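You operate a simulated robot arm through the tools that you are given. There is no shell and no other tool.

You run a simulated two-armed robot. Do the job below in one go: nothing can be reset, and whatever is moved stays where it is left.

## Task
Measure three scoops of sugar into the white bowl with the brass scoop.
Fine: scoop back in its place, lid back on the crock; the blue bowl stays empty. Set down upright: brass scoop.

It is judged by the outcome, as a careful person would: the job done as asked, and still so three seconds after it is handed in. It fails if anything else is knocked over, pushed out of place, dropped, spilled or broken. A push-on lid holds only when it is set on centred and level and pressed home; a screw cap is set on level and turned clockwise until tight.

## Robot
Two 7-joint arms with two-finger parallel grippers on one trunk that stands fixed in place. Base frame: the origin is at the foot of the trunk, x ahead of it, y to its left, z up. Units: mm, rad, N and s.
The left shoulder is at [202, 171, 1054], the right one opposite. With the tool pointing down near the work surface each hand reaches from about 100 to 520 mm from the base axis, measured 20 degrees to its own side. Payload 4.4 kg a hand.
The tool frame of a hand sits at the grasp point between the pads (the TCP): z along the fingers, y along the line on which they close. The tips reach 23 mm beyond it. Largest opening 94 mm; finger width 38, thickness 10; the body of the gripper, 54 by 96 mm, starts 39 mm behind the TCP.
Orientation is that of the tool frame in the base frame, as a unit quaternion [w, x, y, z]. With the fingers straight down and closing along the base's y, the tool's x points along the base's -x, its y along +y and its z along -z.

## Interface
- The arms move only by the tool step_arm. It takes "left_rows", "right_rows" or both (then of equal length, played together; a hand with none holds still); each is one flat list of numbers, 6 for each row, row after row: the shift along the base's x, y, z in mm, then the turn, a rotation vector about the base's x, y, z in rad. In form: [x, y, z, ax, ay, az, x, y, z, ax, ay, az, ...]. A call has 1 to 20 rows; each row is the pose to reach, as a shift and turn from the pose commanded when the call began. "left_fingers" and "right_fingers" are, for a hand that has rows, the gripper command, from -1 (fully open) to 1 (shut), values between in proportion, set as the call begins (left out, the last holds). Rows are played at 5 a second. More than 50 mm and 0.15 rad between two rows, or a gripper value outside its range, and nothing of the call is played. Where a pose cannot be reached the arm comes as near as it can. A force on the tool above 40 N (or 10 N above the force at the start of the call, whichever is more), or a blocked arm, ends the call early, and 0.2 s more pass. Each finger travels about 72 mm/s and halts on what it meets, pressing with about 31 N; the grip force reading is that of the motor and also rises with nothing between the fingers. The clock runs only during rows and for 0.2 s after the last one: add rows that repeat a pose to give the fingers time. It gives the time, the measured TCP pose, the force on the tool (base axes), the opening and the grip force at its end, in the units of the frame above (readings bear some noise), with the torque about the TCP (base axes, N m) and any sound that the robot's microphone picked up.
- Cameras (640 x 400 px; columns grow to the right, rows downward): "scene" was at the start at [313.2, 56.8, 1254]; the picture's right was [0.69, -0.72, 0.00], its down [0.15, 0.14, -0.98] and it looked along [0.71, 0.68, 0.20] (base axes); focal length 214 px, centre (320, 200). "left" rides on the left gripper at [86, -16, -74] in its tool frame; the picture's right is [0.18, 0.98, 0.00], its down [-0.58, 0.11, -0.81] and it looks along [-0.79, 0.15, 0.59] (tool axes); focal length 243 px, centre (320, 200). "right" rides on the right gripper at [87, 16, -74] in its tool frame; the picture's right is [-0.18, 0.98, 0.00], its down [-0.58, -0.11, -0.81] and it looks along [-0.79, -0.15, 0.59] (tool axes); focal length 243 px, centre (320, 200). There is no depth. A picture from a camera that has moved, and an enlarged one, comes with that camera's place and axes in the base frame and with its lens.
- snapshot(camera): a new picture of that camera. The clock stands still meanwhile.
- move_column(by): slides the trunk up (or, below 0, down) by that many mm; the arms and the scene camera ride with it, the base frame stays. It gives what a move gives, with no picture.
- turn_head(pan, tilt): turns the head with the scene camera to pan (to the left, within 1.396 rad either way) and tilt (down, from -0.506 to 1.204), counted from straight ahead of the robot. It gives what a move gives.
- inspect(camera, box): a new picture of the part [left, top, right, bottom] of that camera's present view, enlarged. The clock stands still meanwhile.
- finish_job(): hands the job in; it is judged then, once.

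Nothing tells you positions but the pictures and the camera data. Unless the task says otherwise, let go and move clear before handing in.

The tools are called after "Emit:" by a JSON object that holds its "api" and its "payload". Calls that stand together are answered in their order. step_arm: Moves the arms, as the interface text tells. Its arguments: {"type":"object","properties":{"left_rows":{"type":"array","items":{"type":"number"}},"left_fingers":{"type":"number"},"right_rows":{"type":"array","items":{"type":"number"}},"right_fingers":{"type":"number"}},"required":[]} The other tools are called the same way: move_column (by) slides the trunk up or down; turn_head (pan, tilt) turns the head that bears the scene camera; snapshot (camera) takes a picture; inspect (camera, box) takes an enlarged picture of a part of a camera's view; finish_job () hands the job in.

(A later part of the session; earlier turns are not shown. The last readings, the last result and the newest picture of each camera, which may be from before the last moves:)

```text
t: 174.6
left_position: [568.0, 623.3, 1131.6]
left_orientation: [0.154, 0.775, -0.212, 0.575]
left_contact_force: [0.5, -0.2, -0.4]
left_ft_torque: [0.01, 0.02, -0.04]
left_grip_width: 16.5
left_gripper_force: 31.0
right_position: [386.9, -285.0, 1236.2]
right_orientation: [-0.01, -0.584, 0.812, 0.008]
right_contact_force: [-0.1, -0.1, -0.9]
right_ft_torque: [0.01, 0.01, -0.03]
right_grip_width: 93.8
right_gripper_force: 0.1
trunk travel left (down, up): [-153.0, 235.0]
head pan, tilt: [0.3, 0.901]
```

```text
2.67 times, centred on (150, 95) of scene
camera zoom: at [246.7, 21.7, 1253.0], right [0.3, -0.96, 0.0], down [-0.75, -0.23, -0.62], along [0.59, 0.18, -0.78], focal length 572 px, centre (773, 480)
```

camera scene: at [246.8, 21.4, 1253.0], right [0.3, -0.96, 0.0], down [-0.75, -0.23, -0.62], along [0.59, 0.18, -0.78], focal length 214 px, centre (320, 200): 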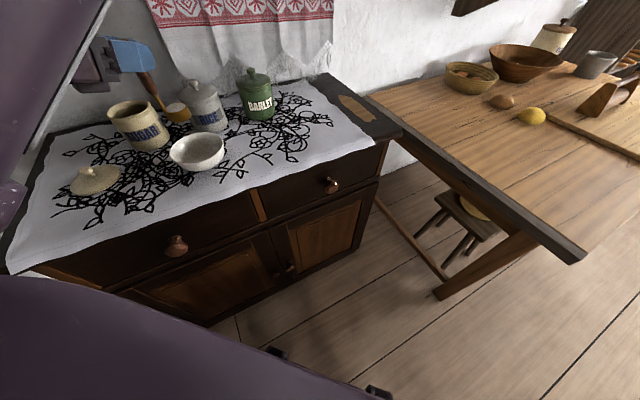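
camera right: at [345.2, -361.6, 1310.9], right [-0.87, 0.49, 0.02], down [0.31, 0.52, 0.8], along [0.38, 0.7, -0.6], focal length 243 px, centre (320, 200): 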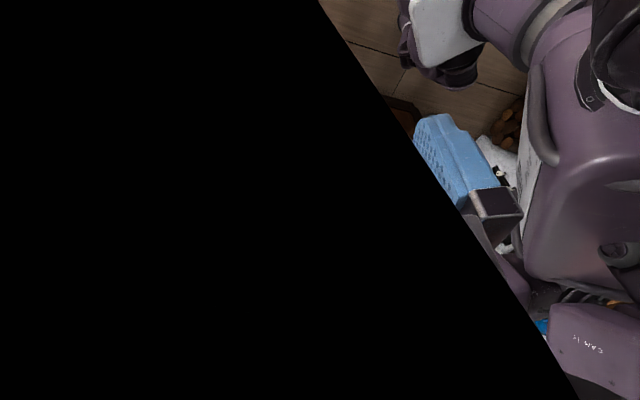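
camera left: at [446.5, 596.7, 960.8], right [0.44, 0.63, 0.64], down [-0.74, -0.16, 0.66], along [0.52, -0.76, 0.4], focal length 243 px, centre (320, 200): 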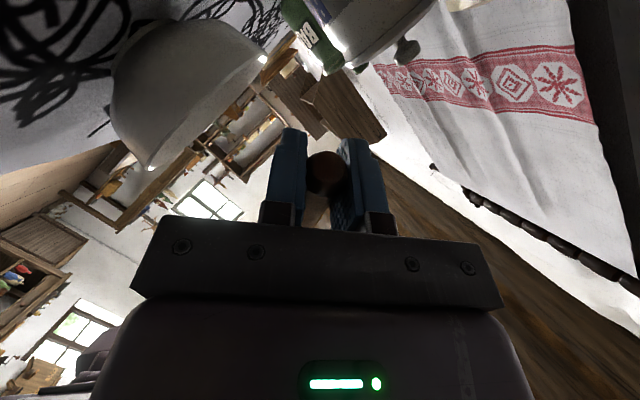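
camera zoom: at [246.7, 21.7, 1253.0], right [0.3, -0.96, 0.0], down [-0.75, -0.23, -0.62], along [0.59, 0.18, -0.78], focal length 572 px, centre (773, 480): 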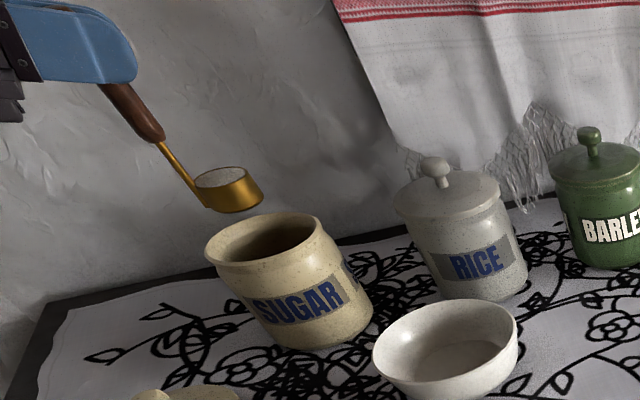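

The scoop came up with sugar; I'll check that it is full to the rim.

Emit:
{"api": "inspect", "payload": {"camera": "scene", "box": [120, 60, 170, 110]}}

```text
8.00 times, centred on (145, 85) of scene
camera zoom: at [246.7, 21.7, 1253.0], right [0.3, -0.96, 0.0], down [-0.75, -0.23, -0.62], along [0.59, 0.18, -0.78], focal length 1716 px, centre (1720, 1120)
```

zoom: 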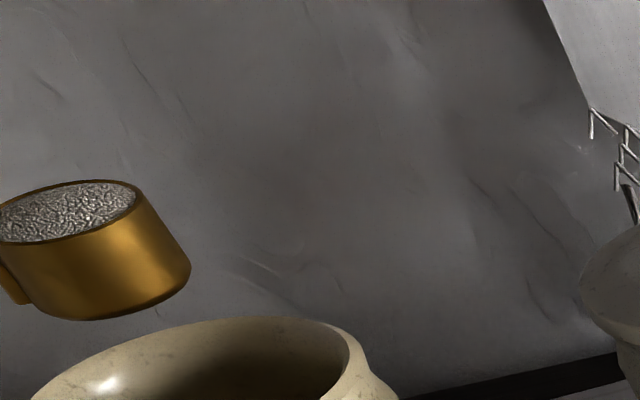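

The cup is full to just about the rim. I'll carry the third scoop to the bowl.

Emit:
{"api": "step_arm", "payload": {"left_rows": [-5, -25, 0, 0, 0, 0.022, -10, -50, 0, 0, 0, 0.044, -15, -76, 0, 0, 0, 0.066, -20, -102, 0, 0, 0, 0.088, -25, -128, 0, 0, 0, 0.11, -30, -154, 0, 0, 0, 0.132, -35, -180, 0, 0, 0, 0.154, -39, -203, 0, 0, 0, 0.175]}}

Emit:
{"api": "inspect", "payload": {"camera": "scene", "box": [60, 20, 280, 200]}}

```text
t: 176.4
left_position: [530.2, 420.1, 1129.0]
left_orientation: [0.104, 0.791, -0.143, 0.586]
left_contact_force: [-0.6, 0.5, -1.1]
left_ft_torque: [0.05, 0.02, 0.02]
left_grip_width: 16.7
left_gripper_force: 30.7
right_position: [387.2, -284.8, 1236.3]
right_orientation: [-0.01, -0.584, 0.812, 0.008]
right_contact_force: [-0.5, -1.1, 0.2]
right_ft_torque: [0.01, 0.0, 0.02]
right_grip_width: 93.8
right_gripper_force: 0.0
trunk travel left (down, up): [-153.0, 235.0]
head pan, tilt: [0.3, 0.901]
```

```text
2.22 times, centred on (170, 110) of scene
camera zoom: at [246.8, 21.4, 1253.0], right [0.3, -0.96, 0.0], down [-0.75, -0.23, -0.62], along [0.59, 0.18, -0.78], focal length 477 px, centre (653, 400)
```

zoom: 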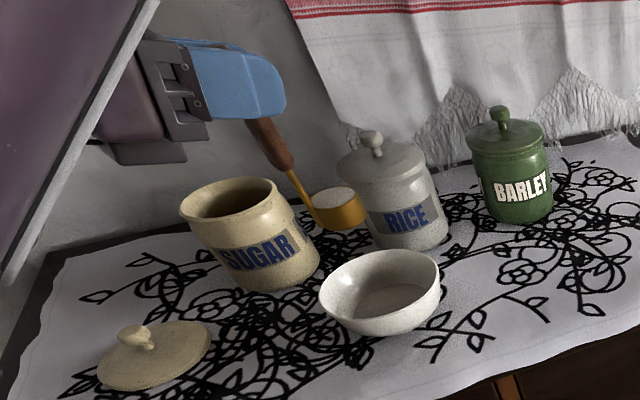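

Positioned over the bowl. I'll tip the third scoop in.

Emit:
{"api": "step_arm", "payload": {"left_rows": [4.2, 12.2, -8, -0.1175, 0.0428, 0.0387, 7.8, 24.3, -16, -0.235, 0.0855, 0.0774, 10.9, 36.3, -24, -0.3525, 0.1283, 0.116, 13.3, 47.7, -32, -0.47, 0.1711, 0.1547, 15, 58.5, -38, -0.5875, 0.2139, 0.1934, 16, 68.5, -44, -0.705, 0.2566, 0.2321, 16.2, 77.5, -50, -0.8225, 0.2994, 0.2708, 15.7, 85.2, -56, -0.94, 0.3422, 0.3094, 14.5, 91.8, -62, -1.0575, 0.385, 0.3481, 12.6, 96.9, -68, -1.175, 0.4277, 0.3868, 10, 100.6, -74, -1.2925, 0.4705, 0.4255, 6.7, 102.5, -80, -1.41, 0.5133, 0.4642, 2.9, 103.1, -88, -1.5275, 0.5561, 0.5028, -1.5, 102, -96, -1.645, 0.5988, 0.5415, -6.2, 99.3, -106, -1.7625, 0.6416, 0.5802, -11.4, 95.1, -118, -1.88, 0.6844, 0.6189, -16.7, 89.4, -128, -1.9975, 0.7271, 0.6576, -16.7, 89.4, -128, -1.9975, 0.7271, 0.6576, -16.7, 89.4, -128, -1.9975, 0.7271, 0.6576, -16.7, 89.4, -128, -1.9975, 0.7271, 0.6576]}}

Emit:
{"api": "inspect", "payload": {"camera": "scene", "box": [155, 90, 235, 180]}}

```text
t: 180.6
left_position: [514.5, 510.2, 1002.7]
left_orientation: [0.569, 0.475, 0.649, 0.17]
left_contact_force: [-0.4, -0.6, -0.3]
left_ft_torque: [0.05, 0.02, 0.03]
left_grip_width: 16.6
left_gripper_force: 31.1
right_position: [387.1, -284.2, 1236.1]
right_orientation: [-0.011, -0.583, 0.812, 0.008]
right_contact_force: [-0.6, 0.0, -0.8]
right_ft_torque: [-0.05, -0.03, 0.05]
right_grip_width: 94.1
right_gripper_force: 0.0
trunk travel left (down, up): [-153.0, 235.0]
head pan, tilt: [0.3, 0.901]
```

```text
4.44 times, centred on (195, 135) of scene
camera zoom: at [246.9, 21.8, 1253.0], right [0.3, -0.96, 0.0], down [-0.75, -0.23, -0.62], along [0.59, 0.18, -0.78], focal length 953 px, centre (876, 489)
```

zoom: 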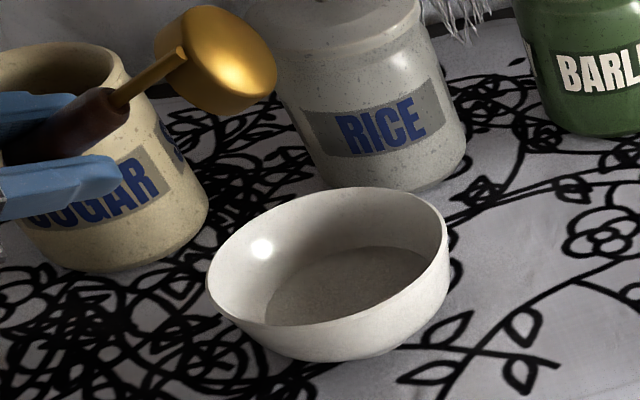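

Three scoops are in the bowl with no spill visible. I'll roll the scoop upright and return it above its original place.

Emit:
{"api": "step_arm", "payload": {"left_rows": [0, 0, 8, 0.1175, -0.0428, -0.0387, 0, 0, 16, 0.235, -0.0855, -0.0774, 0, 0, 24, 0.3525, -0.1283, -0.116, 0, 0, 32, 0.47, -0.1711, -0.1547, 0, 0, 40, 0.5875, -0.2139, -0.1934, 0, 0, 48, 0.705, -0.2566, -0.2321, 0, 0, 56, 0.8225, -0.2994, -0.2708, 0, 0, 64, 0.94, -0.3422, -0.3094, 0, 0, 72, 1.0575, -0.385, -0.3481, 0, 0, 80, 1.175, -0.4277, -0.3868, 0, 0, 88, 1.2925, -0.4705, -0.4255, 0, 0, 96, 1.41, -0.5133, -0.4642, 0, 0, 104, 1.5275, -0.5561, -0.5028, 0, 0, 112, 1.645, -0.5988, -0.5415, 0, 0, 120, 1.7625, -0.6416, -0.5802, 0, 0, 126, 1.88, -0.6844, -0.6189, 0, 0, 128, 1.9975, -0.7271, -0.6576]}}

Emit:
{"api": "inspect", "payload": {"camera": "scene", "box": [60, 20, 280, 200]}}

```text
t: 184.2
left_position: [515.5, 509.2, 1130.0]
left_orientation: [0.105, 0.79, -0.145, 0.586]
left_contact_force: [-0.4, -0.6, -1.1]
left_ft_torque: [0.0, 0.03, 0.04]
left_grip_width: 16.6
left_gripper_force: 30.9
right_position: [387.3, -283.9, 1236.1]
right_orientation: [-0.011, -0.583, 0.812, 0.008]
right_contact_force: [-0.8, 0.1, -0.6]
right_ft_torque: [0.0, 0.02, -0.01]
right_grip_width: 94.0
right_gripper_force: 0.0
trunk travel left (down, up): [-153.0, 235.0]
head pan, tilt: [0.3, 0.901]
```

```text
2.22 times, centred on (170, 110) of scene
camera zoom: at [246.9, 21.8, 1253.0], right [0.3, -0.96, 0.0], down [-0.75, -0.23, -0.62], along [0.59, 0.18, -0.78], focal length 477 px, centre (653, 400)
```

zoom: 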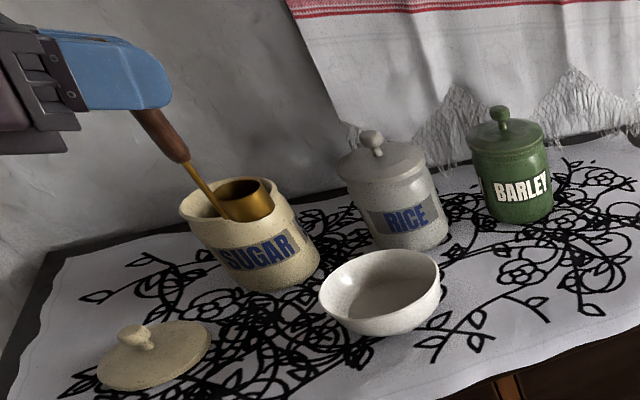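

The cup is empty. I'll carry it upright to above its original spot with the pickup heading.

Emit:
{"api": "step_arm", "payload": {"left_rows": [15.6, -34.4, 0, 0, 0, -0.0728, 31.2, -68.8, 0, 0, 0, -0.1457, 46.9, -103.2, 0, 0, 0, -0.2185, 62.5, -137.6, 0, 0, 0, -0.2913, 78.1, -172, 0, 0, 0, -0.3642, 93.7, -206.4, 0, 0, 0, -0.437, 93.7, -206.4, 0, 0, 0, -0.437]}}

Emit:
{"api": "inspect", "payload": {"camera": "scene", "box": [150, 0, 310, 160]}}

```text
t: 185.8
left_position: [609.0, 303.0, 1130.9]
left_orientation: [0.228, 0.741, -0.311, 0.55]
left_contact_force: [0.0, 0.6, 0.7]
left_ft_torque: [-0.01, -0.01, 0.01]
left_grip_width: 16.8
left_gripper_force: 31.2
right_position: [387.4, -284.7, 1236.4]
right_orientation: [-0.011, -0.583, 0.812, 0.008]
right_contact_force: [-0.1, -0.2, 0.0]
right_ft_torque: [0.03, 0.01, 0.0]
right_grip_width: 93.9
right_gripper_force: 0.1
trunk travel left (down, up): [-153.0, 235.0]
head pan, tilt: [0.3, 0.901]
```

```text
2.50 times, centred on (230, 80) of scene
camera zoom: at [246.6, 22.0, 1253.1], right [0.3, -0.96, 0.0], down [-0.75, -0.23, -0.62], along [0.59, 0.18, -0.78], focal length 536 px, centre (545, 500)
```

zoom: 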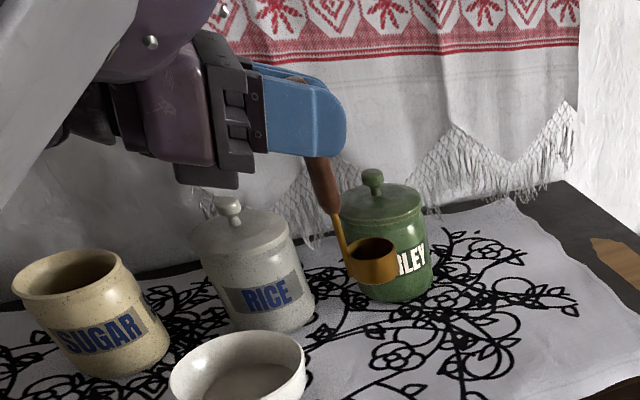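

The pose matches the pickup pose. I'll lower it, slowing near the cloth.

Emit:
{"api": "step_arm", "payload": {"left_rows": [0, 0, -20, 0, 0, 0, 0, 0, -40, 0, 0, 0, 0, 0, -60, 0, 0, 0, 0, 0, -80, 0, 0, 0, 0, 0, -100, 0, 0, 0, 0, 0, -112, 0, 0, 0, 0, 0, -120, 0, 0, 0, 0, 0, -124, 0, 0, 0]}}

Emit:
{"api": "inspect", "payload": {"camera": "scene", "box": [150, 30, 310, 170]}}

```text
t: 187.6
left_position: [608.0, 302.9, 1007.0]
left_orientation: [0.229, 0.741, -0.312, 0.549]
left_contact_force: [-0.5, 0.9, -0.8]
left_ft_torque: [0.03, 0.03, -0.03]
left_grip_width: 16.4
left_gripper_force: 31.1
right_position: [387.6, -284.0, 1235.9]
right_orientation: [-0.011, -0.583, 0.813, 0.007]
right_contact_force: [-0.5, 0.1, -0.5]
right_ft_torque: [0.0, 0.03, -0.01]
right_grip_width: 94.0
right_gripper_force: 0.2
trunk travel left (down, up): [-153.0, 235.0]
head pan, tilt: [0.3, 0.901]
```

```text
2.86 times, centred on (230, 100) of scene
camera zoom: at [246.9, 21.8, 1253.0], right [0.3, -0.96, 0.0], down [-0.75, -0.23, -0.62], along [0.59, 0.18, -0.78], focal length 613 px, centre (577, 486)
```

zoom: 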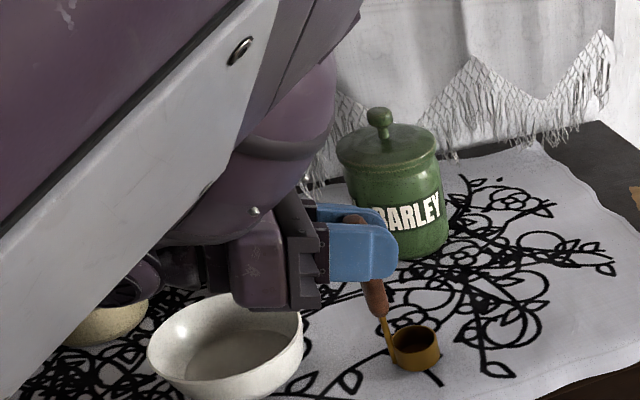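

Almost there, about 3 mm above the cloth and about 1 mm to the right. I'll correct that and settle it down gently.

Emit:
{"api": "step_arm", "payload": {"left_rows": [-0.8, 1.2, -1, 0, 0, 0, -0.8, 1.2, -2.5, 0, 0, 0, -0.8, 1.2, -3.5, 0, 0, 0, -0.8, 1.2, -3.5, 0, 0, 0]}}

Emit:
{"api": "inspect", "payload": {"camera": "scene", "box": [150, 30, 310, 170]}}

```text
t: 188.6
left_position: [605.9, 305.2, 1005.5]
left_orientation: [0.228, 0.739, -0.311, 0.552]
left_contact_force: [0.9, -1.0, 11.4]
left_ft_torque: [-0.14, -0.11, -0.02]
left_grip_width: 16.6
left_gripper_force: 30.0
right_position: [386.3, -284.1, 1235.4]
right_orientation: [-0.009, -0.584, 0.812, 0.006]
right_contact_force: [0.4, -0.9, 0.0]
right_ft_torque: [0.04, -0.02, -0.01]
right_grip_width: 94.1
right_gripper_force: 0.0
trunk travel left (down, up): [-153.0, 235.0]
head pan, tilt: [0.3, 0.901]
```

```text
2.86 times, centred on (230, 100) of scene
camera zoom: at [245.9, 21.4, 1253.4], right [0.3, -0.96, 0.0], down [-0.75, -0.23, -0.62], along [0.59, 0.18, -0.78], focal length 613 px, centre (577, 486)
```

zoom: 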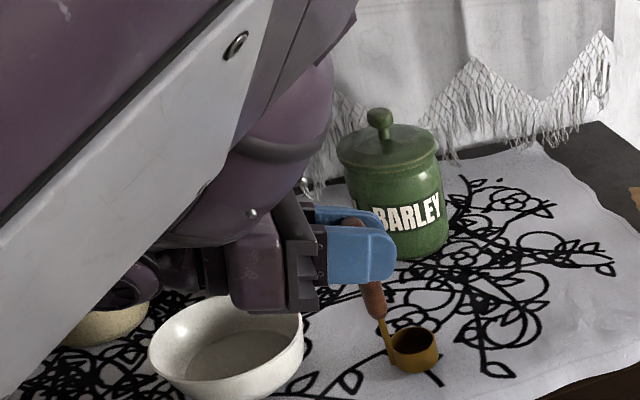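

The cup is touching the cloth with a light 11 N. I'll ease off to nearly zero force before releasing.

Emit:
{"api": "step_arm", "payload": {"left_rows": [0, 0, 1.2, 0, 0, 0, 0, 0, 2.2, 0, 0, 0, 0, 0, 2.2, 0, 0, 0]}}

```text
t: 189.4
left_position: [605.7, 305.8, 1004.5]
left_orientation: [0.229, 0.741, -0.311, 0.549]
left_contact_force: [2.0, 1.5, 4.9]
left_ft_torque: [0.08, -0.19, 0.02]
left_grip_width: 16.5
left_gripper_force: 31.1
right_position: [388.1, -284.0, 1235.0]
right_orientation: [-0.01, -0.584, 0.812, 0.007]
right_contact_force: [0.2, -0.4, -0.2]
right_ft_torque: [-0.02, 0.01, 0.0]
right_grip_width: 93.9
right_gripper_force: 0.1
trunk travel left (down, up): [-153.0, 235.0]
head pan, tilt: [0.3, 0.901]
```

Force is down to about 5 N. I'll ease off a touch more and then open the fingers partway.

Emit:
{"api": "step_arm", "payload": {"left_rows": [0, 0, 0.8, 0, 0, 0, 0, 0, 0.8, 0, 0, 0]}}

Emit:
{"api": "step_arm", "payload": {"left_rows": [0, 0, 0, 0, 0, 0, 0, 0, 0, 0, 0, 0, 0, 0, 0, 0, 0, 0], "left_fingers": 0.3}}

Emit:
{"api": "inspect", "payload": {"camera": "scene", "box": [150, 30, 310, 170]}}

Emit:
{"api": "snapshot", "payload": {"camera": "left"}}

```text
t: 190.0
left_position: [606.7, 305.1, 1005.5]
left_orientation: [0.23, 0.741, -0.311, 0.549]
left_contact_force: [-1.0, 0.3, -1.3]
left_ft_torque: [0.02, 0.02, -0.01]
left_grip_width: 16.8
left_gripper_force: 30.7
right_position: [387.5, -284.6, 1235.9]
right_orientation: [-0.011, -0.584, 0.812, 0.008]
right_contact_force: [-0.3, -0.7, -0.4]
right_ft_torque: [-0.02, 0.04, 0.05]
right_grip_width: 93.9
right_gripper_force: 0.0
trunk travel left (down, up): [-153.0, 235.0]
head pan, tilt: [0.3, 0.901]
```

```text
t: 190.8
left_position: [606.5, 304.5, 1005.2]
left_orientation: [0.228, 0.741, -0.311, 0.55]
left_contact_force: [-0.5, 0.4, 0.2]
left_ft_torque: [0.05, 0.0, 0.0]
left_grip_width: 33.0
left_gripper_force: 0.1
right_position: [387.2, -284.0, 1236.2]
right_orientation: [-0.011, -0.583, 0.812, 0.008]
right_contact_force: [-0.9, 0.7, 0.5]
right_ft_torque: [0.0, 0.0, 0.0]
right_grip_width: 94.0
right_gripper_force: 0.0
trunk travel left (down, up): [-153.0, 235.0]
head pan, tilt: [0.3, 0.901]
```

```text
2.86 times, centred on (230, 100) of scene
camera zoom: at [246.8, 21.8, 1253.0], right [0.3, -0.96, 0.0], down [-0.75, -0.23, -0.62], along [0.59, 0.18, -0.78], focal length 613 px, centre (577, 486)
```

zoom: 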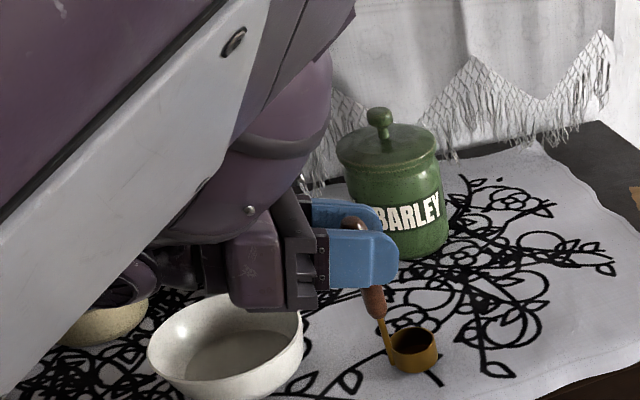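

```text
taken
camera left: at [585.1, 349.1, 1110.5], right [-0.66, -0.73, 0.17], down [-0.74, 0.59, -0.32], along [0.13, -0.34, -0.93], focal length 243 px, centre (320, 200)
```

left: 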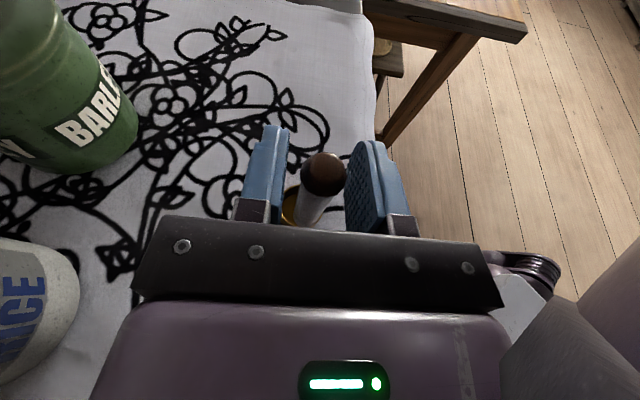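

The scoop stands upright on its own in its place. I'll open fully and rise straight up.

Emit:
{"api": "step_arm", "payload": {"left_rows": [0, 0, 0, 0, 0, 0, 0, 0, 0, 0, 0, 0, 0, 0, 0, 0, 0, 0, 0, 0, 0, 0, 0, 0], "left_fingers": -1}}

Emit:
{"api": "step_arm", "payload": {"left_rows": [0, 0, 12, 0, 0, 0, 0, 0, 26, 0, 0, 0, 0, 0, 42, 0, 0, 0, 0, 0, 60, 0, 0, 0, 0, 0, 80, 0, 0, 0, 0, 0, 100, 0, 0, 0, 0, 0, 125, 0, 0, 0]}}

Emit:
{"api": "inspect", "payload": {"camera": "scene", "box": [150, 30, 310, 170]}}

```text
t: 191.8
left_position: [606.9, 305.8, 1005.0]
left_orientation: [0.228, 0.741, -0.31, 0.55]
left_contact_force: [-0.2, -0.3, -0.8]
left_ft_torque: [0.0, 0.04, -0.01]
left_grip_width: 93.9
left_gripper_force: 0.1
right_position: [387.3, -284.3, 1236.3]
right_orientation: [-0.011, -0.584, 0.812, 0.008]
right_contact_force: [-0.5, -0.3, 0.2]
right_ft_torque: [-0.03, -0.01, -0.01]
right_grip_width: 93.9
right_gripper_force: 0.1
trunk travel left (down, up): [-153.0, 235.0]
head pan, tilt: [0.3, 0.901]
```

```text
t: 193.4
left_position: [604.9, 305.0, 1134.5]
left_orientation: [0.229, 0.74, -0.311, 0.551]
left_contact_force: [0.9, 0.2, -0.2]
left_ft_torque: [-0.01, -0.03, 0.04]
left_grip_width: 94.3
left_gripper_force: 0.0
right_position: [386.6, -285.1, 1236.5]
right_orientation: [-0.009, -0.584, 0.812, 0.007]
right_contact_force: [-0.8, 0.4, 0.1]
right_ft_torque: [0.01, 0.0, -0.02]
right_grip_width: 93.9
right_gripper_force: 0.0
trunk travel left (down, up): [-153.0, 235.0]
head pan, tilt: [0.3, 0.901]
```

```text
2.86 times, centred on (230, 100) of scene
camera zoom: at [246.0, 21.5, 1253.3], right [0.3, -0.96, 0.0], down [-0.75, -0.23, -0.62], along [0.59, 0.18, -0.78], focal length 613 px, centre (577, 486)
```

zoom: 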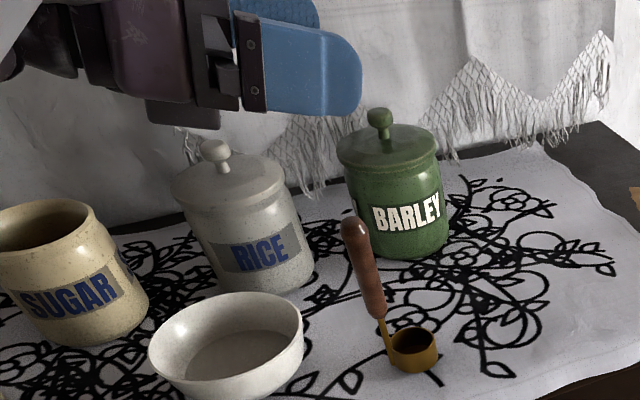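

The scoop is back exactly in its place, upright. Next is the lid, which needs the hand straight down; I'll first go to the intermediate attitude from which that worked before.

Emit:
{"api": "step_arm", "payload": {"left_rows": [-11, 12, 2, -0.0699, 0.0351, 0.0878, -22, 24, 4, -0.1398, 0.0702, 0.1755, -33, 36, 4, -0.2096, 0.1054, 0.2633, -45, 48, 4, -0.2795, 0.1405, 0.3511, -56, 60, 2, -0.3494, 0.1756, 0.4388, -67, 72, 0, -0.4193, 0.2107, 0.5266, -78, 84, 0, -0.4891, 0.2458, 0.6144, -89, 95, 0, -0.559, 0.2809, 0.7021, -100, 107, 0, -0.6289, 0.3161, 0.7899, -112, 119, 0, -0.6988, 0.3512, 0.8777, -123, 131, 0, -0.7686, 0.3863, 0.9654, -134, 143, 0, -0.8385, 0.4214, 1.0532]}}

Emit:
{"api": "snapshot", "payload": {"camera": "scene"}}

```text
t: 196.0
left_position: [482.9, 461.1, 1132.8]
left_orientation: [0.254, 0.732, 0.379, 0.505]
left_contact_force: [-0.2, 0.3, -0.6]
left_ft_torque: [0.0, 0.03, 0.04]
left_grip_width: 94.2
left_gripper_force: 0.1
left hand out of reach, approached as far as the arm can: row 10, 11, 12
right_position: [387.5, -285.2, 1235.6]
right_orientation: [-0.01, -0.584, 0.812, 0.008]
right_contact_force: [1.3, -0.4, -0.6]
right_ft_torque: [0.01, 0.0, 0.0]
right_grip_width: 94.2
right_gripper_force: 0.0
trunk travel left (down, up): [-153.0, 235.0]
head pan, tilt: [0.3, 0.901]
```

```text
taken
camera scene: at [246.8, 21.0, 1253.1], right [0.3, -0.96, 0.0], down [-0.75, -0.23, -0.62], along [0.59, 0.18, -0.78], focal length 214 px, centre (320, 200)
```

scene: 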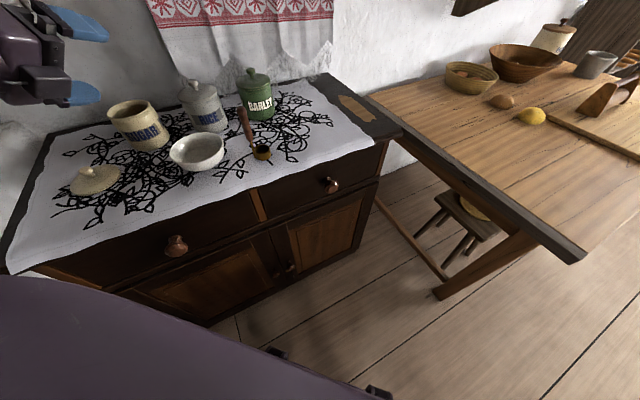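

Same attitude as before. Now I'll rotate to straight-down along the same route that worked, rising a little.

Emit:
{"api": "step_arm", "payload": {"left_rows": [0, 4.7, 3.5, -0.076, 0.038, 0.11, 0, 9.4, 7, -0.152, 0.076, 0.22, 0, 14.1, 10.5, -0.228, 0.115, 0.331, 0, 18.8, 14, -0.304, 0.153, 0.441, 0, 23.5, 17.5, -0.38, 0.191, 0.551, 0, 28.2, 21, -0.456, 0.229, 0.661, 0, 32.9, 24.5, -0.532, 0.267, 0.771, 0, 37.6, 28, -0.608, 0.305, 0.881, 0, 42.3, 31.5, -0.685, 0.344, 0.992, 0, 47, 35, -0.761, 0.382, 1.102, 0, 51.7, 38.5, -0.837, 0.42, 1.212, 0, 56.4, 42, -0.913, 0.458, 1.322, 0, 61.1, 45.5, -0.989, 0.496, 1.432, 0, 65.8, 49, -1.065, 0.535, 1.543, 0, 70.5, 52.5, -1.141, 0.573, 1.653, 0, 75.2, 56, -1.217, 0.611, 1.763, 0, 79.9, 59.5, -1.293, 0.649, 1.873]}}

Emit:
{"api": "snapshot", "payload": {"camera": "scene"}}

Emit:
{"api": "snapshot", "payload": {"camera": "left"}}

```text
t: 198.2
left_position: [499.7, 474.8, 1099.2]
left_orientation: [0.156, 0.399, 0.891, 0.151]
left_contact_force: [0.1, -0.6, 0.4]
left_ft_torque: [0.0, -0.01, -0.02]
left_grip_width: 94.0
left_gripper_force: 0.0
left hand out of reach, approached as far as the arm can: row 1, 2
right_position: [387.7, -284.0, 1235.9]
right_orientation: [-0.011, -0.584, 0.812, 0.008]
right_contact_force: [-0.7, 0.1, -0.6]
right_ft_torque: [0.01, -0.02, -0.01]
right_grip_width: 94.2
right_gripper_force: 0.1
trunk travel left (down, up): [-153.0, 235.0]
head pan, tilt: [0.3, 0.901]
stopped in row 11 (left hand): the arm was blocked; the commanded pose is now the measured one
```

```text
taken
camera scene: at [247.0, 21.6, 1252.7], right [0.29, -0.96, 0.0], down [-0.75, -0.23, -0.62], along [0.59, 0.18, -0.78], focal length 214 px, centre (320, 200)
```

scene: 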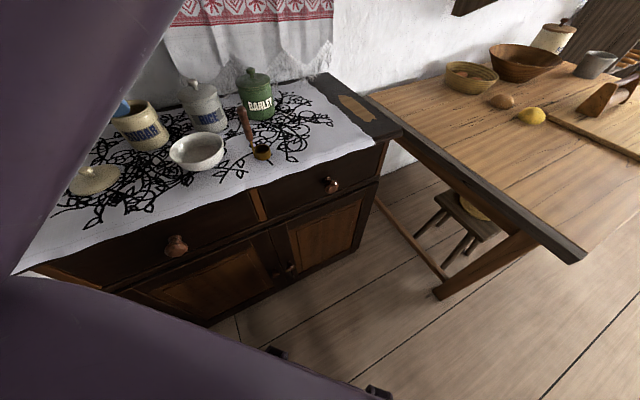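

```text
taken
camera left: at [405.2, 518.1, 1147.1], right [0.54, 0.76, 0.36], down [0.12, -0.49, 0.86], along [0.84, -0.42, -0.35], focal length 243 px, centre (320, 200)
```

left: 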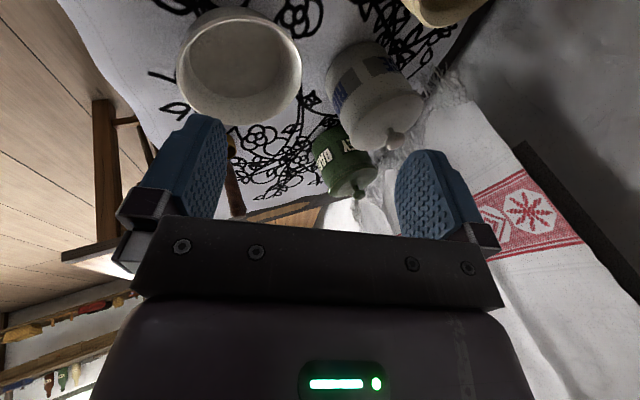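

The arm is stopped near the head again; earlier this passed with the head turned left. I'll back out, turn the head to its earlier pose and retry.

Emit:
{"api": "step_arm", "payload": {"left_rows": [-2, -1, 8, 0.0888, -0.0565, -0.1008, -4, -3, 14, 0.1776, -0.113, -0.2017, -6, -4, 20, 0.2663, -0.1696, -0.3025, -8, -6, 26, 0.3551, -0.2261, -0.4033, -9, -7, 30, 0.4439, -0.2826, -0.5042, -11, -9, 34, 0.5327, -0.3391, -0.605, -13, -10, 34, 0.6215, -0.3956, -0.7058, -14, -12, 34, 0.7102, -0.4522, -0.8066, -16, -13, 34, 0.799, -0.5087, -0.9075, -17, -14, 34, 0.8878, -0.5652, -1.0083]}}

Emit:
{"api": "snapshot", "payload": {"camera": "scene"}}

```text
t: 198.8
left_position: [502.9, 438.7, 1051.9]
left_orientation: [0.225, 0.48, 0.839, 0.126]
left_contact_force: [-0.5, 0.6, -0.9]
left_ft_torque: [0.03, 0.02, 0.02]
left_grip_width: 93.8
left_gripper_force: 0.1
right_position: [386.1, -284.6, 1236.0]
right_orientation: [-0.01, -0.583, 0.812, 0.008]
right_contact_force: [0.5, 1.1, 0.5]
right_ft_torque: [-0.01, -0.01, -0.04]
right_grip_width: 93.6
right_gripper_force: 0.1
trunk travel left (down, up): [-153.0, 235.0]
head pan, tilt: [0.3, 0.901]
stopped in row 3 (left hand): the arm was blocked; the commanded pose is now the measured one
```

```text
taken
camera scene: at [246.5, 21.7, 1253.0], right [0.3, -0.96, 0.0], down [-0.75, -0.23, -0.62], along [0.59, 0.18, -0.78], focal length 214 px, centre (320, 200)
```

scene: 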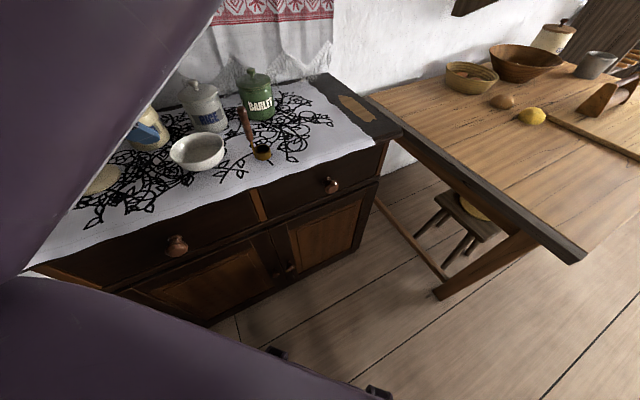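

The hand is in mid-flip but clear of everything (tips above z 1030). I'll raise it gently without rotating, to let the arm settle.

Emit:
{"api": "step_arm", "payload": {"left_rows": [0, 3, 8, 0, 0, 0, 0, 6, 16, 0, 0, 0, 0, 9, 24, 0, 0, 0, 0, 12, 32, 0, 0, 0, 0, 15, 40, 0, 0, 0]}}

Emit:
{"api": "snapshot", "payload": {"camera": "scene"}}

```text
t: 200.0
left_position: [512.9, 417.9, 1051.4]
left_orientation: [0.254, 0.486, 0.834, 0.053]
left_contact_force: [1.3, 0.5, 0.3]
left_ft_torque: [0.01, 0.01, 0.01]
left_grip_width: 93.9
left_gripper_force: 0.1
right_position: [387.2, -283.2, 1236.4]
right_orientation: [-0.009, -0.583, 0.812, 0.008]
right_contact_force: [-0.3, 0.2, 0.3]
right_ft_torque: [0.0, 0.03, 0.02]
right_grip_width: 94.2
right_gripper_force: 0.1
trunk travel left (down, up): [-153.0, 235.0]
head pan, tilt: [0.3, 0.901]
stopped in row 5 (left hand): the arm was blocked; the commanded pose is now the measured one
```

```text
taken
camera scene: at [246.9, 21.9, 1252.9], right [0.3, -0.96, 0.0], down [-0.75, -0.23, -0.62], along [0.59, 0.18, -0.78], focal length 214 px, centre (320, 200)
```

scene: 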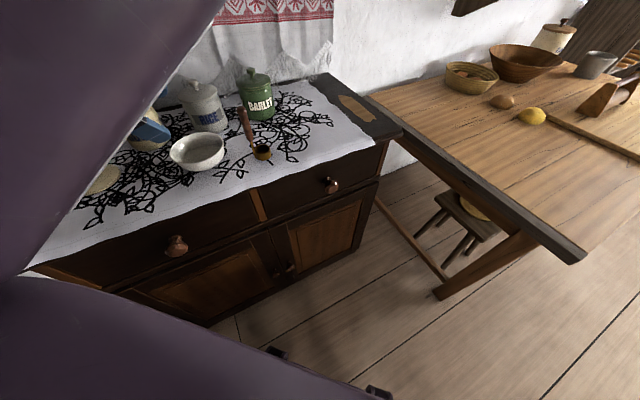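

The upper arm seems held by something beside the head. I'll turn the head away to the right and see whether it moves freely.

Emit:
{"api": "turn_head", "payload": {"pan": -1.0, "tilt": 0.9}}

Emit:
{"api": "snapshot", "payload": {"camera": "scene"}}

```text
t: 201.4
left_position: [512.0, 418.8, 1052.5]
left_orientation: [0.254, 0.486, 0.835, 0.053]
left_contact_force: [-0.8, -0.4, 0.4]
left_ft_torque: [-0.04, -0.01, 0.01]
left_grip_width: 94.0
left_gripper_force: 0.0
right_position: [388.1, -284.8, 1236.0]
right_orientation: [-0.01, -0.583, 0.812, 0.008]
right_contact_force: [-0.1, 0.5, 0.0]
right_ft_torque: [-0.01, 0.0, 0.02]
right_grip_width: 93.9
right_gripper_force: 0.1
trunk travel left (down, up): [-153.0, 235.0]
head pan, tilt: [-1.0, 0.901]
```

```text
taken
camera scene: at [215.5, -64.0, 1253.0], right [-0.84, -0.54, 0.0], down [-0.42, 0.66, -0.62], along [0.34, -0.52, -0.78], focal length 214 px, centre (320, 200)
```

scene: 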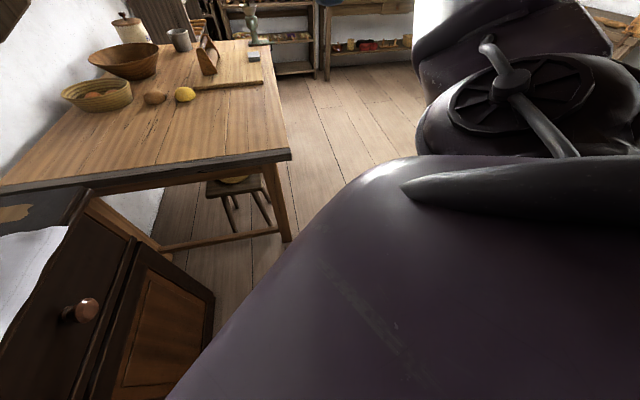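

The head turned freely. I'll try the small raise again now.

Emit:
{"api": "step_arm", "payload": {"left_rows": [0, 3, 8, 0, 0, 0, 0, 6, 16, 0, 0, 0, 0, 9, 24, 0, 0, 0, 0, 12, 32, 0, 0, 0, 0, 15, 40, 0, 0, 0]}}

Emit:
{"api": "snapshot", "payload": {"camera": "left"}}

```text
t: 202.7
left_position: [518.9, 402.2, 1061.5]
left_orientation: [0.28, 0.491, 0.825, -0.017]
left_contact_force: [-0.2, -0.6, 0.3]
left_ft_torque: [-0.05, 0.01, 0.02]
left_grip_width: 94.1
left_gripper_force: 0.1
right_position: [386.5, -284.9, 1235.5]
right_orientation: [-0.009, -0.584, 0.812, 0.007]
right_contact_force: [0.5, 0.0, 0.6]
right_ft_torque: [-0.02, -0.02, 0.0]
right_grip_width: 93.9
right_gripper_force: 0.0
trunk travel left (down, up): [-153.0, 235.0]
head pan, tilt: [-1.0, 0.901]
stopped in row 5 (left hand): the arm was blocked; the commanded pose is now the measured one
```

```text
taken
camera left: at [441.4, 485.0, 1078.2], right [0.74, 0.65, 0.15], down [-0.06, -0.16, 0.98], along [0.67, -0.74, -0.08], focal length 243 px, centre (320, 200)
```

left: 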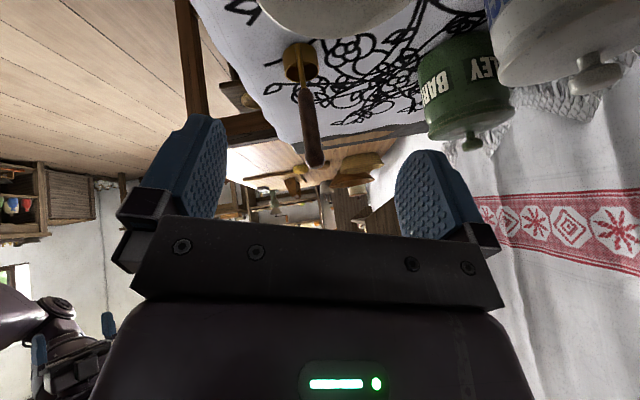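

The arm can't complete the flip this way. I'll go back to the elbow-out side by tilting the hand forward while moving forward and up, as worked before.

Emit:
{"api": "step_arm", "payload": {"left_rows": [9, 3, 8, 0.0647, -0.1222, 0.003, 18, 6, 16, 0.1295, -0.2444, 0.006, 27, 9, 24, 0.1942, -0.3666, 0.009, 36, 12, 32, 0.259, -0.4888, 0.012, 45, 15, 40, 0.3237, -0.611, 0.015, 54, 18, 48, 0.3885, -0.7332, 0.018, 63, 21, 56, 0.4532, -0.8554, 0.021, 72, 24, 64, 0.518, -0.9776, 0.024, 81, 27, 72, 0.5827, -1.0998, 0.027, 90, 30, 80, 0.6475, -1.222, 0.03, 100, 33, 90, 0.7122, -1.3442, 0.0331]}}

Emit:
{"api": "snapshot", "payload": {"camera": "left"}}

```text
t: 204.1
left_position: [563.5, 420.1, 1072.9]
left_orientation: [0.492, 0.441, 0.709, 0.247]
left_contact_force: [-0.6, 0.1, 0.8]
left_ft_torque: [-0.01, -0.02, -0.02]
left_grip_width: 94.1
left_gripper_force: 0.1
right_position: [386.5, -283.3, 1236.2]
right_orientation: [-0.009, -0.584, 0.812, 0.008]
right_contact_force: [0.2, 0.7, 0.3]
right_ft_torque: [-0.01, 0.0, -0.03]
right_grip_width: 94.2
right_gripper_force: 0.1
trunk travel left (down, up): [-153.0, 235.0]
head pan, tilt: [-1.0, 0.901]
stopped in row 6 (left hand): the arm was blocked; the commanded pose is now the measured one
```

```text
taken
camera left: at [477.3, 493.3, 1048.2], right [0.35, 0.64, 0.68], down [-0.62, -0.38, 0.68], along [0.7, -0.66, 0.26], focal length 243 px, centre (320, 200)
```

left: 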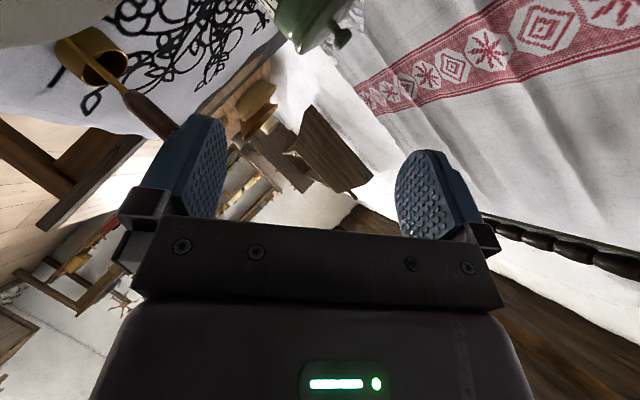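

Making progress toward the open side. I'll continue the same way.

Emit:
{"api": "step_arm", "payload": {"left_rows": [6, 5, 12, 0.0678, -0.079, 0.0047, 12, 10, 24, 0.1355, -0.158, 0.0093, 18, 15, 36, 0.2033, -0.237, 0.014, 24, 20, 48, 0.271, -0.316, 0.0187, 30, 25, 60, 0.3388, -0.395, 0.0233, 36, 30, 74, 0.4065, -0.474, 0.028, 42, 35, 88, 0.4743, -0.553, 0.0326, 48, 40, 102, 0.542, -0.632, 0.0373, 48, 40, 102, 0.542, -0.632, 0.0373]}}

Emit:
{"api": "snapshot", "payload": {"camera": "left"}}

```text
t: 206.1
left_position: [616.0, 457.5, 1173.6]
left_orientation: [0.542, 0.449, 0.44, 0.558]
left_contact_force: [-0.4, 0.1, 0.2]
left_ft_torque: [0.0, -0.03, -0.03]
left_grip_width: 93.9
left_gripper_force: 0.1
right_position: [387.4, -285.2, 1236.1]
right_orientation: [-0.01, -0.584, 0.812, 0.008]
right_contact_force: [-0.9, 0.2, 0.2]
right_ft_torque: [-0.03, -0.01, -0.02]
right_grip_width: 94.0
right_gripper_force: 0.0
trunk travel left (down, up): [-153.0, 235.0]
head pan, tilt: [-1.0, 0.901]
```

```text
taken
camera left: at [543.1, 543.7, 1143.9], right [-0.21, 0.16, 0.96], down [-0.8, -0.59, -0.08], along [0.56, -0.79, 0.25], focal length 243 px, centre (320, 200)
```

left: 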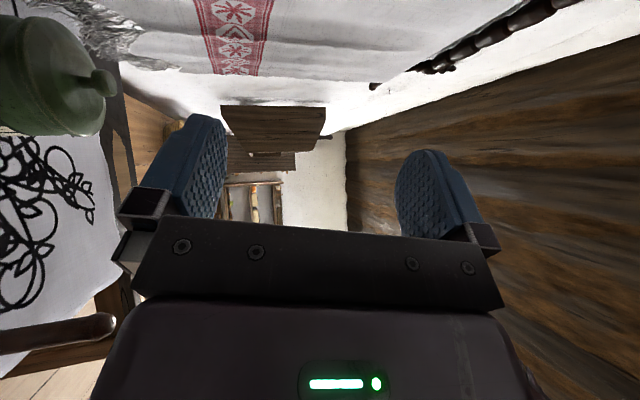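

Free on the elbow-out side again. I'll now go to the camera-on-top attitude (heading −45°, slight pitch) toward the left, where I can test pitching all the way down.

Emit:
{"api": "step_arm", "payload": {"left_rows": [-4, 5, 1, 0.126, -0.0181, -0.0521, -9, 10, 1, 0.2519, -0.0363, -0.1042, -13, 14, 2, 0.3779, -0.0544, -0.1563, -17, 19, 2, 0.5038, -0.0726, -0.2083, -21, 24, 3, 0.6298, -0.0907, -0.2604, -26, 29, 3, 0.7558, -0.1088, -0.3125, -30, 33, 4, 0.8817, -0.127, -0.3646, -34, 38, 4, 1.0077, -0.1451, -0.4167, -39, 43, 5, 1.1337, -0.1632, -0.4688, -43, 48, 5, 1.2596, -0.1814, -0.5208, -47, 52, 6, 1.3856, -0.1995, -0.5729, -52, 57, 6, 1.5115, -0.2177, -0.625, -56, 62, 6, 1.6375, -0.2358, -0.6771]}}

Emit:
{"api": "turn_head", "payload": {"pan": 0.3, "tilt": 0.9}}

Emit:
{"api": "snapshot", "payload": {"camera": "scene"}}

```text
t: 208.9
left_position: [555.6, 519.8, 1181.0]
left_orientation: [0.231, 0.739, -0.311, 0.551]
left_contact_force: [-0.1, -0.3, -0.3]
left_ft_torque: [0.01, 0.01, 0.0]
left_grip_width: 94.0
left_gripper_force: 0.0
right_position: [387.3, -285.0, 1236.3]
right_orientation: [-0.01, -0.584, 0.812, 0.008]
right_contact_force: [-0.8, 0.9, 0.0]
right_ft_torque: [0.0, 0.01, 0.02]
right_grip_width: 94.0
right_gripper_force: 0.1
trunk travel left (down, up): [-153.0, 235.0]
head pan, tilt: [-1.0, 0.901]
```

```text
t: 210.4
left_position: [555.8, 520.4, 1180.4]
left_orientation: [0.23, 0.74, -0.31, 0.551]
left_contact_force: [0.1, 0.6, 0.0]
left_ft_torque: [-0.02, -0.01, -0.02]
left_grip_width: 94.0
left_gripper_force: 0.0
right_position: [385.9, -284.4, 1237.1]
right_orientation: [-0.01, -0.584, 0.812, 0.008]
right_contact_force: [-0.5, 0.5, -0.1]
right_ft_torque: [-0.01, 0.0, 0.02]
right_grip_width: 94.1
right_gripper_force: 0.2
trunk travel left (down, up): [-153.0, 235.0]
head pan, tilt: [0.3, 0.901]
```

```text
taken
camera scene: at [246.8, 21.7, 1253.0], right [0.29, -0.96, 0.0], down [-0.75, -0.23, -0.62], along [0.59, 0.18, -0.78], focal length 214 px, centre (320, 200)
```

scene: 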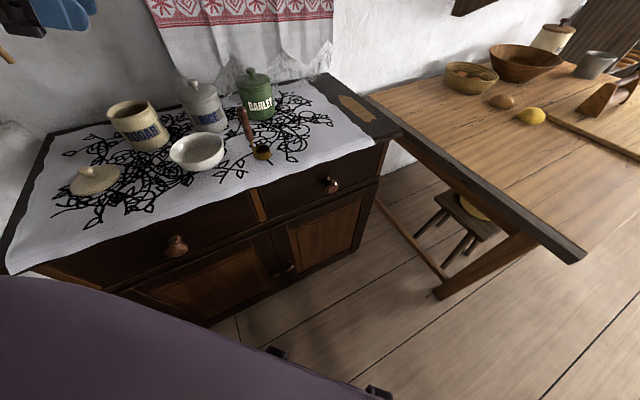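

Everything is in order. I'll pitch the fingers down step by step here.

Emit:
{"api": "step_arm", "payload": {"left_rows": [0, 5, 0, 0.0707, 0.0707, 0, 0, 10, 0, 0.1414, 0.1414, 0, 0, 15, 0, 0.2121, 0.2121, 0, 0, 20, 0, 0.2828, 0.2828, 0]}}

Emit:
{"api": "snapshot", "payload": {"camera": "scene"}}

```text
t: 211.4
left_position: [558.0, 540.4, 1180.2]
left_orientation: [0.164, 0.836, -0.349, 0.391]
left_contact_force: [0.0, 0.6, -0.8]
left_ft_torque: [0.01, -0.01, 0.01]
left_grip_width: 94.0
left_gripper_force: 0.1
right_position: [388.4, -284.5, 1236.6]
right_orientation: [-0.01, -0.583, 0.813, 0.007]
right_contact_force: [-0.3, -0.6, 0.7]
right_ft_torque: [-0.03, 0.01, -0.02]
right_grip_width: 93.9
right_gripper_force: 0.0
trunk travel left (down, up): [-153.0, 235.0]
head pan, tilt: [0.3, 0.901]
```

```text
taken
camera scene: at [247.1, 21.7, 1252.9], right [0.3, -0.96, 0.0], down [-0.75, -0.23, -0.62], along [0.59, 0.18, -0.78], focal length 214 px, centre (320, 200)
```

scene: 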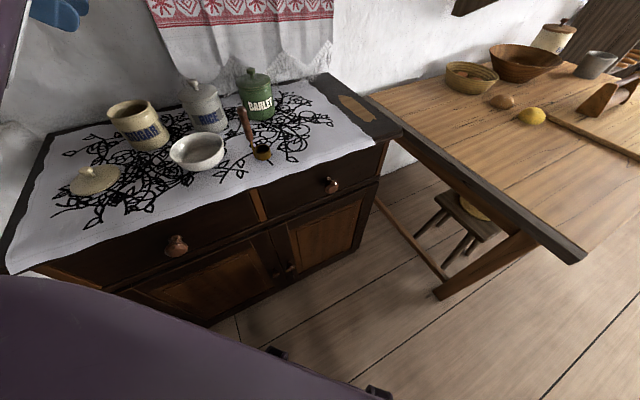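

Pitch of 40° reached exactly. I'll continue pitching down.

Emit:
{"api": "step_arm", "payload": {"left_rows": [0, 5, 0, 0.0707, 0.0707, 0, 0, 10, 0, 0.1414, 0.1414, 0, 0, 15, 0, 0.2121, 0.2121, 0, 0, 20, 0, 0.2828, 0.2828, 0]}}

Emit:
{"api": "snapshot", "payload": {"camera": "scene"}}

```text
t: 212.4
left_position: [555.3, 559.3, 1180.8]
left_orientation: [0.093, 0.897, -0.375, 0.216]
left_contact_force: [-0.5, -1.3, 0.8]
left_ft_torque: [0.01, 0.01, -0.02]
left_grip_width: 94.1
left_gripper_force: 0.0
right_position: [388.5, -284.4, 1235.8]
right_orientation: [-0.01, -0.583, 0.812, 0.008]
right_contact_force: [0.3, 0.2, 0.3]
right_ft_torque: [0.01, -0.02, 0.02]
right_grip_width: 94.1
right_gripper_force: 0.0
trunk travel left (down, up): [-153.0, 235.0]
head pan, tilt: [0.3, 0.901]
```

```text
taken
camera scene: at [247.1, 21.7, 1252.8], right [0.3, -0.96, 0.0], down [-0.75, -0.23, -0.62], along [0.59, 0.18, -0.78], focal length 214 px, centre (320, 200)
```

scene: 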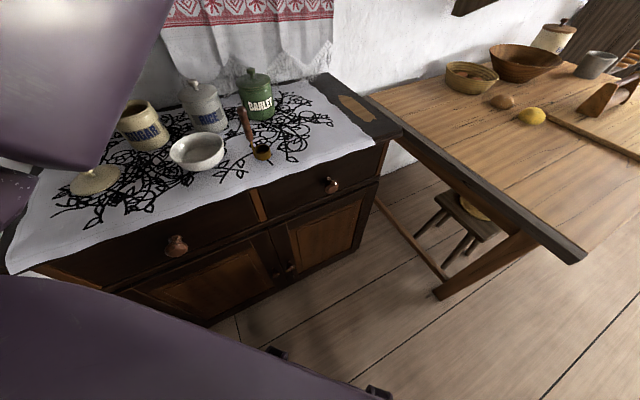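

63° pitch, still exact. The last stretch to straight down:

Emit:
{"api": "step_arm", "payload": {"left_rows": [0, 5, 0, 0.083, 0.083, 0, 0, 10, 0, 0.166, 0.166, 0, 0, 15, 0, 0.249, 0.249, 0, 0, 20, 0, 0.332, 0.332, 0]}}

Emit:
{"api": "snapshot", "payload": {"camera": "scene"}}

Emit:
{"api": "snapshot", "payload": {"camera": "left"}}

```text
t: 213.4
left_position: [555.6, 580.4, 1180.4]
left_orientation: [0.005, 0.923, -0.384, 0.002]
left_contact_force: [0.9, -0.4, 0.3]
left_ft_torque: [-0.01, 0.03, 0.01]
left_grip_width: 93.8
left_gripper_force: 0.1
right_position: [387.9, -284.6, 1235.7]
right_orientation: [-0.011, -0.583, 0.812, 0.007]
right_contact_force: [-0.4, -0.6, -0.5]
right_ft_torque: [0.01, -0.02, 0.01]
right_grip_width: 93.9
right_gripper_force: 0.2
trunk travel left (down, up): [-153.0, 235.0]
head pan, tilt: [0.3, 0.901]
```

```text
taken
camera scene: at [247.2, 21.8, 1252.8], right [0.3, -0.96, 0.0], down [-0.75, -0.23, -0.62], along [0.59, 0.18, -0.78], focal length 214 px, centre (320, 200)
```

scene: 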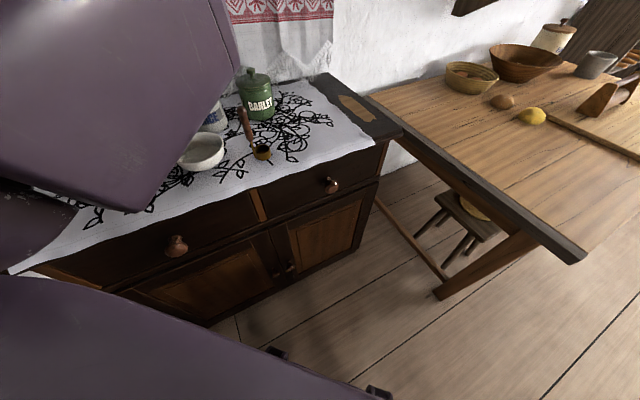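

```text
taken
camera left: at [627.9, 530.8, 1255.4], right [-0.57, -0.82, 0.01], down [-0.49, 0.34, 0.8], along [-0.66, 0.45, -0.6], focal length 243 px, centre (320, 200)
```

left: 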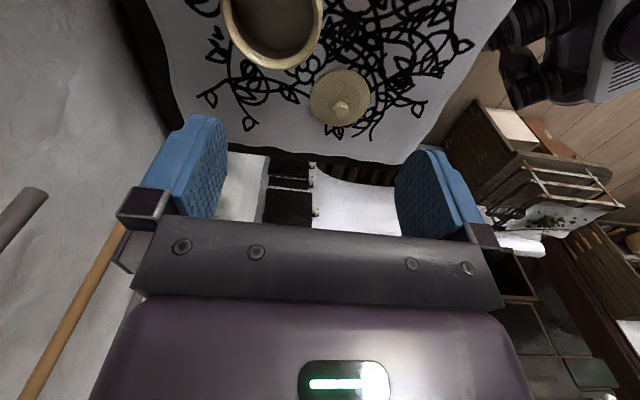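

The hand is straight down now and clear. I'll turn it about the vertical back to yaw 0, as when I first lifted the lid.

Emit:
{"api": "step_arm", "payload": {"left_rows": [0, 0, 0, 0, 0, -0.147, 0, 0, 0, 0, 0, -0.294, 0, 0, 0, 0, 0, -0.441, 0, 0, 0, 0, 0, -0.588, 0, 0, 0, 0, 0, -0.735, 0, 0, 0, 0, 0, -0.882, 0, 0, 0, 0, 0, -1.029, 0, 0, 0, 0, 0, -1.176]}}

Emit:
{"api": "snapshot", "payload": {"camera": "scene"}}

```text
t: 215.2
left_position: [554.3, 579.7, 1182.0]
left_orientation: [-0.005, -0.555, 0.832, -0.001]
left_contact_force: [0.3, 0.5, -0.1]
left_ft_torque: [-0.03, -0.03, -0.01]
left_grip_width: 93.8
left_gripper_force: 0.0
right_position: [385.3, -283.1, 1236.8]
right_orientation: [-0.01, -0.583, 0.812, 0.007]
right_contact_force: [0.4, -0.1, -0.2]
right_ft_torque: [-0.04, 0.0, -0.04]
right_grip_width: 93.9
right_gripper_force: 0.0
trunk travel left (down, up): [-153.0, 235.0]
head pan, tilt: [0.3, 0.901]
```

```text
taken
camera scene: at [245.4, 22.2, 1253.5], right [0.3, -0.96, 0.0], down [-0.75, -0.23, -0.62], along [0.59, 0.18, -0.78], focal length 214 px, centre (320, 200)
```

scene: 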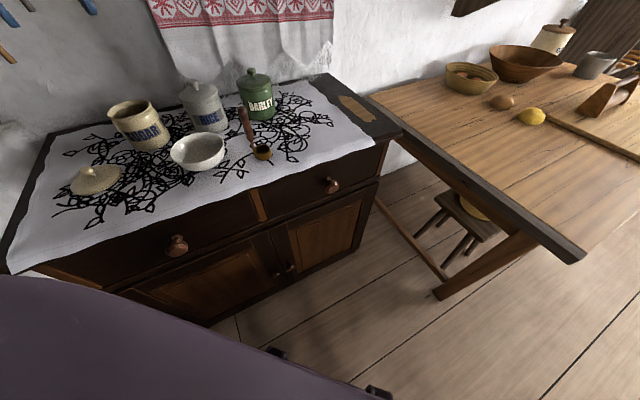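

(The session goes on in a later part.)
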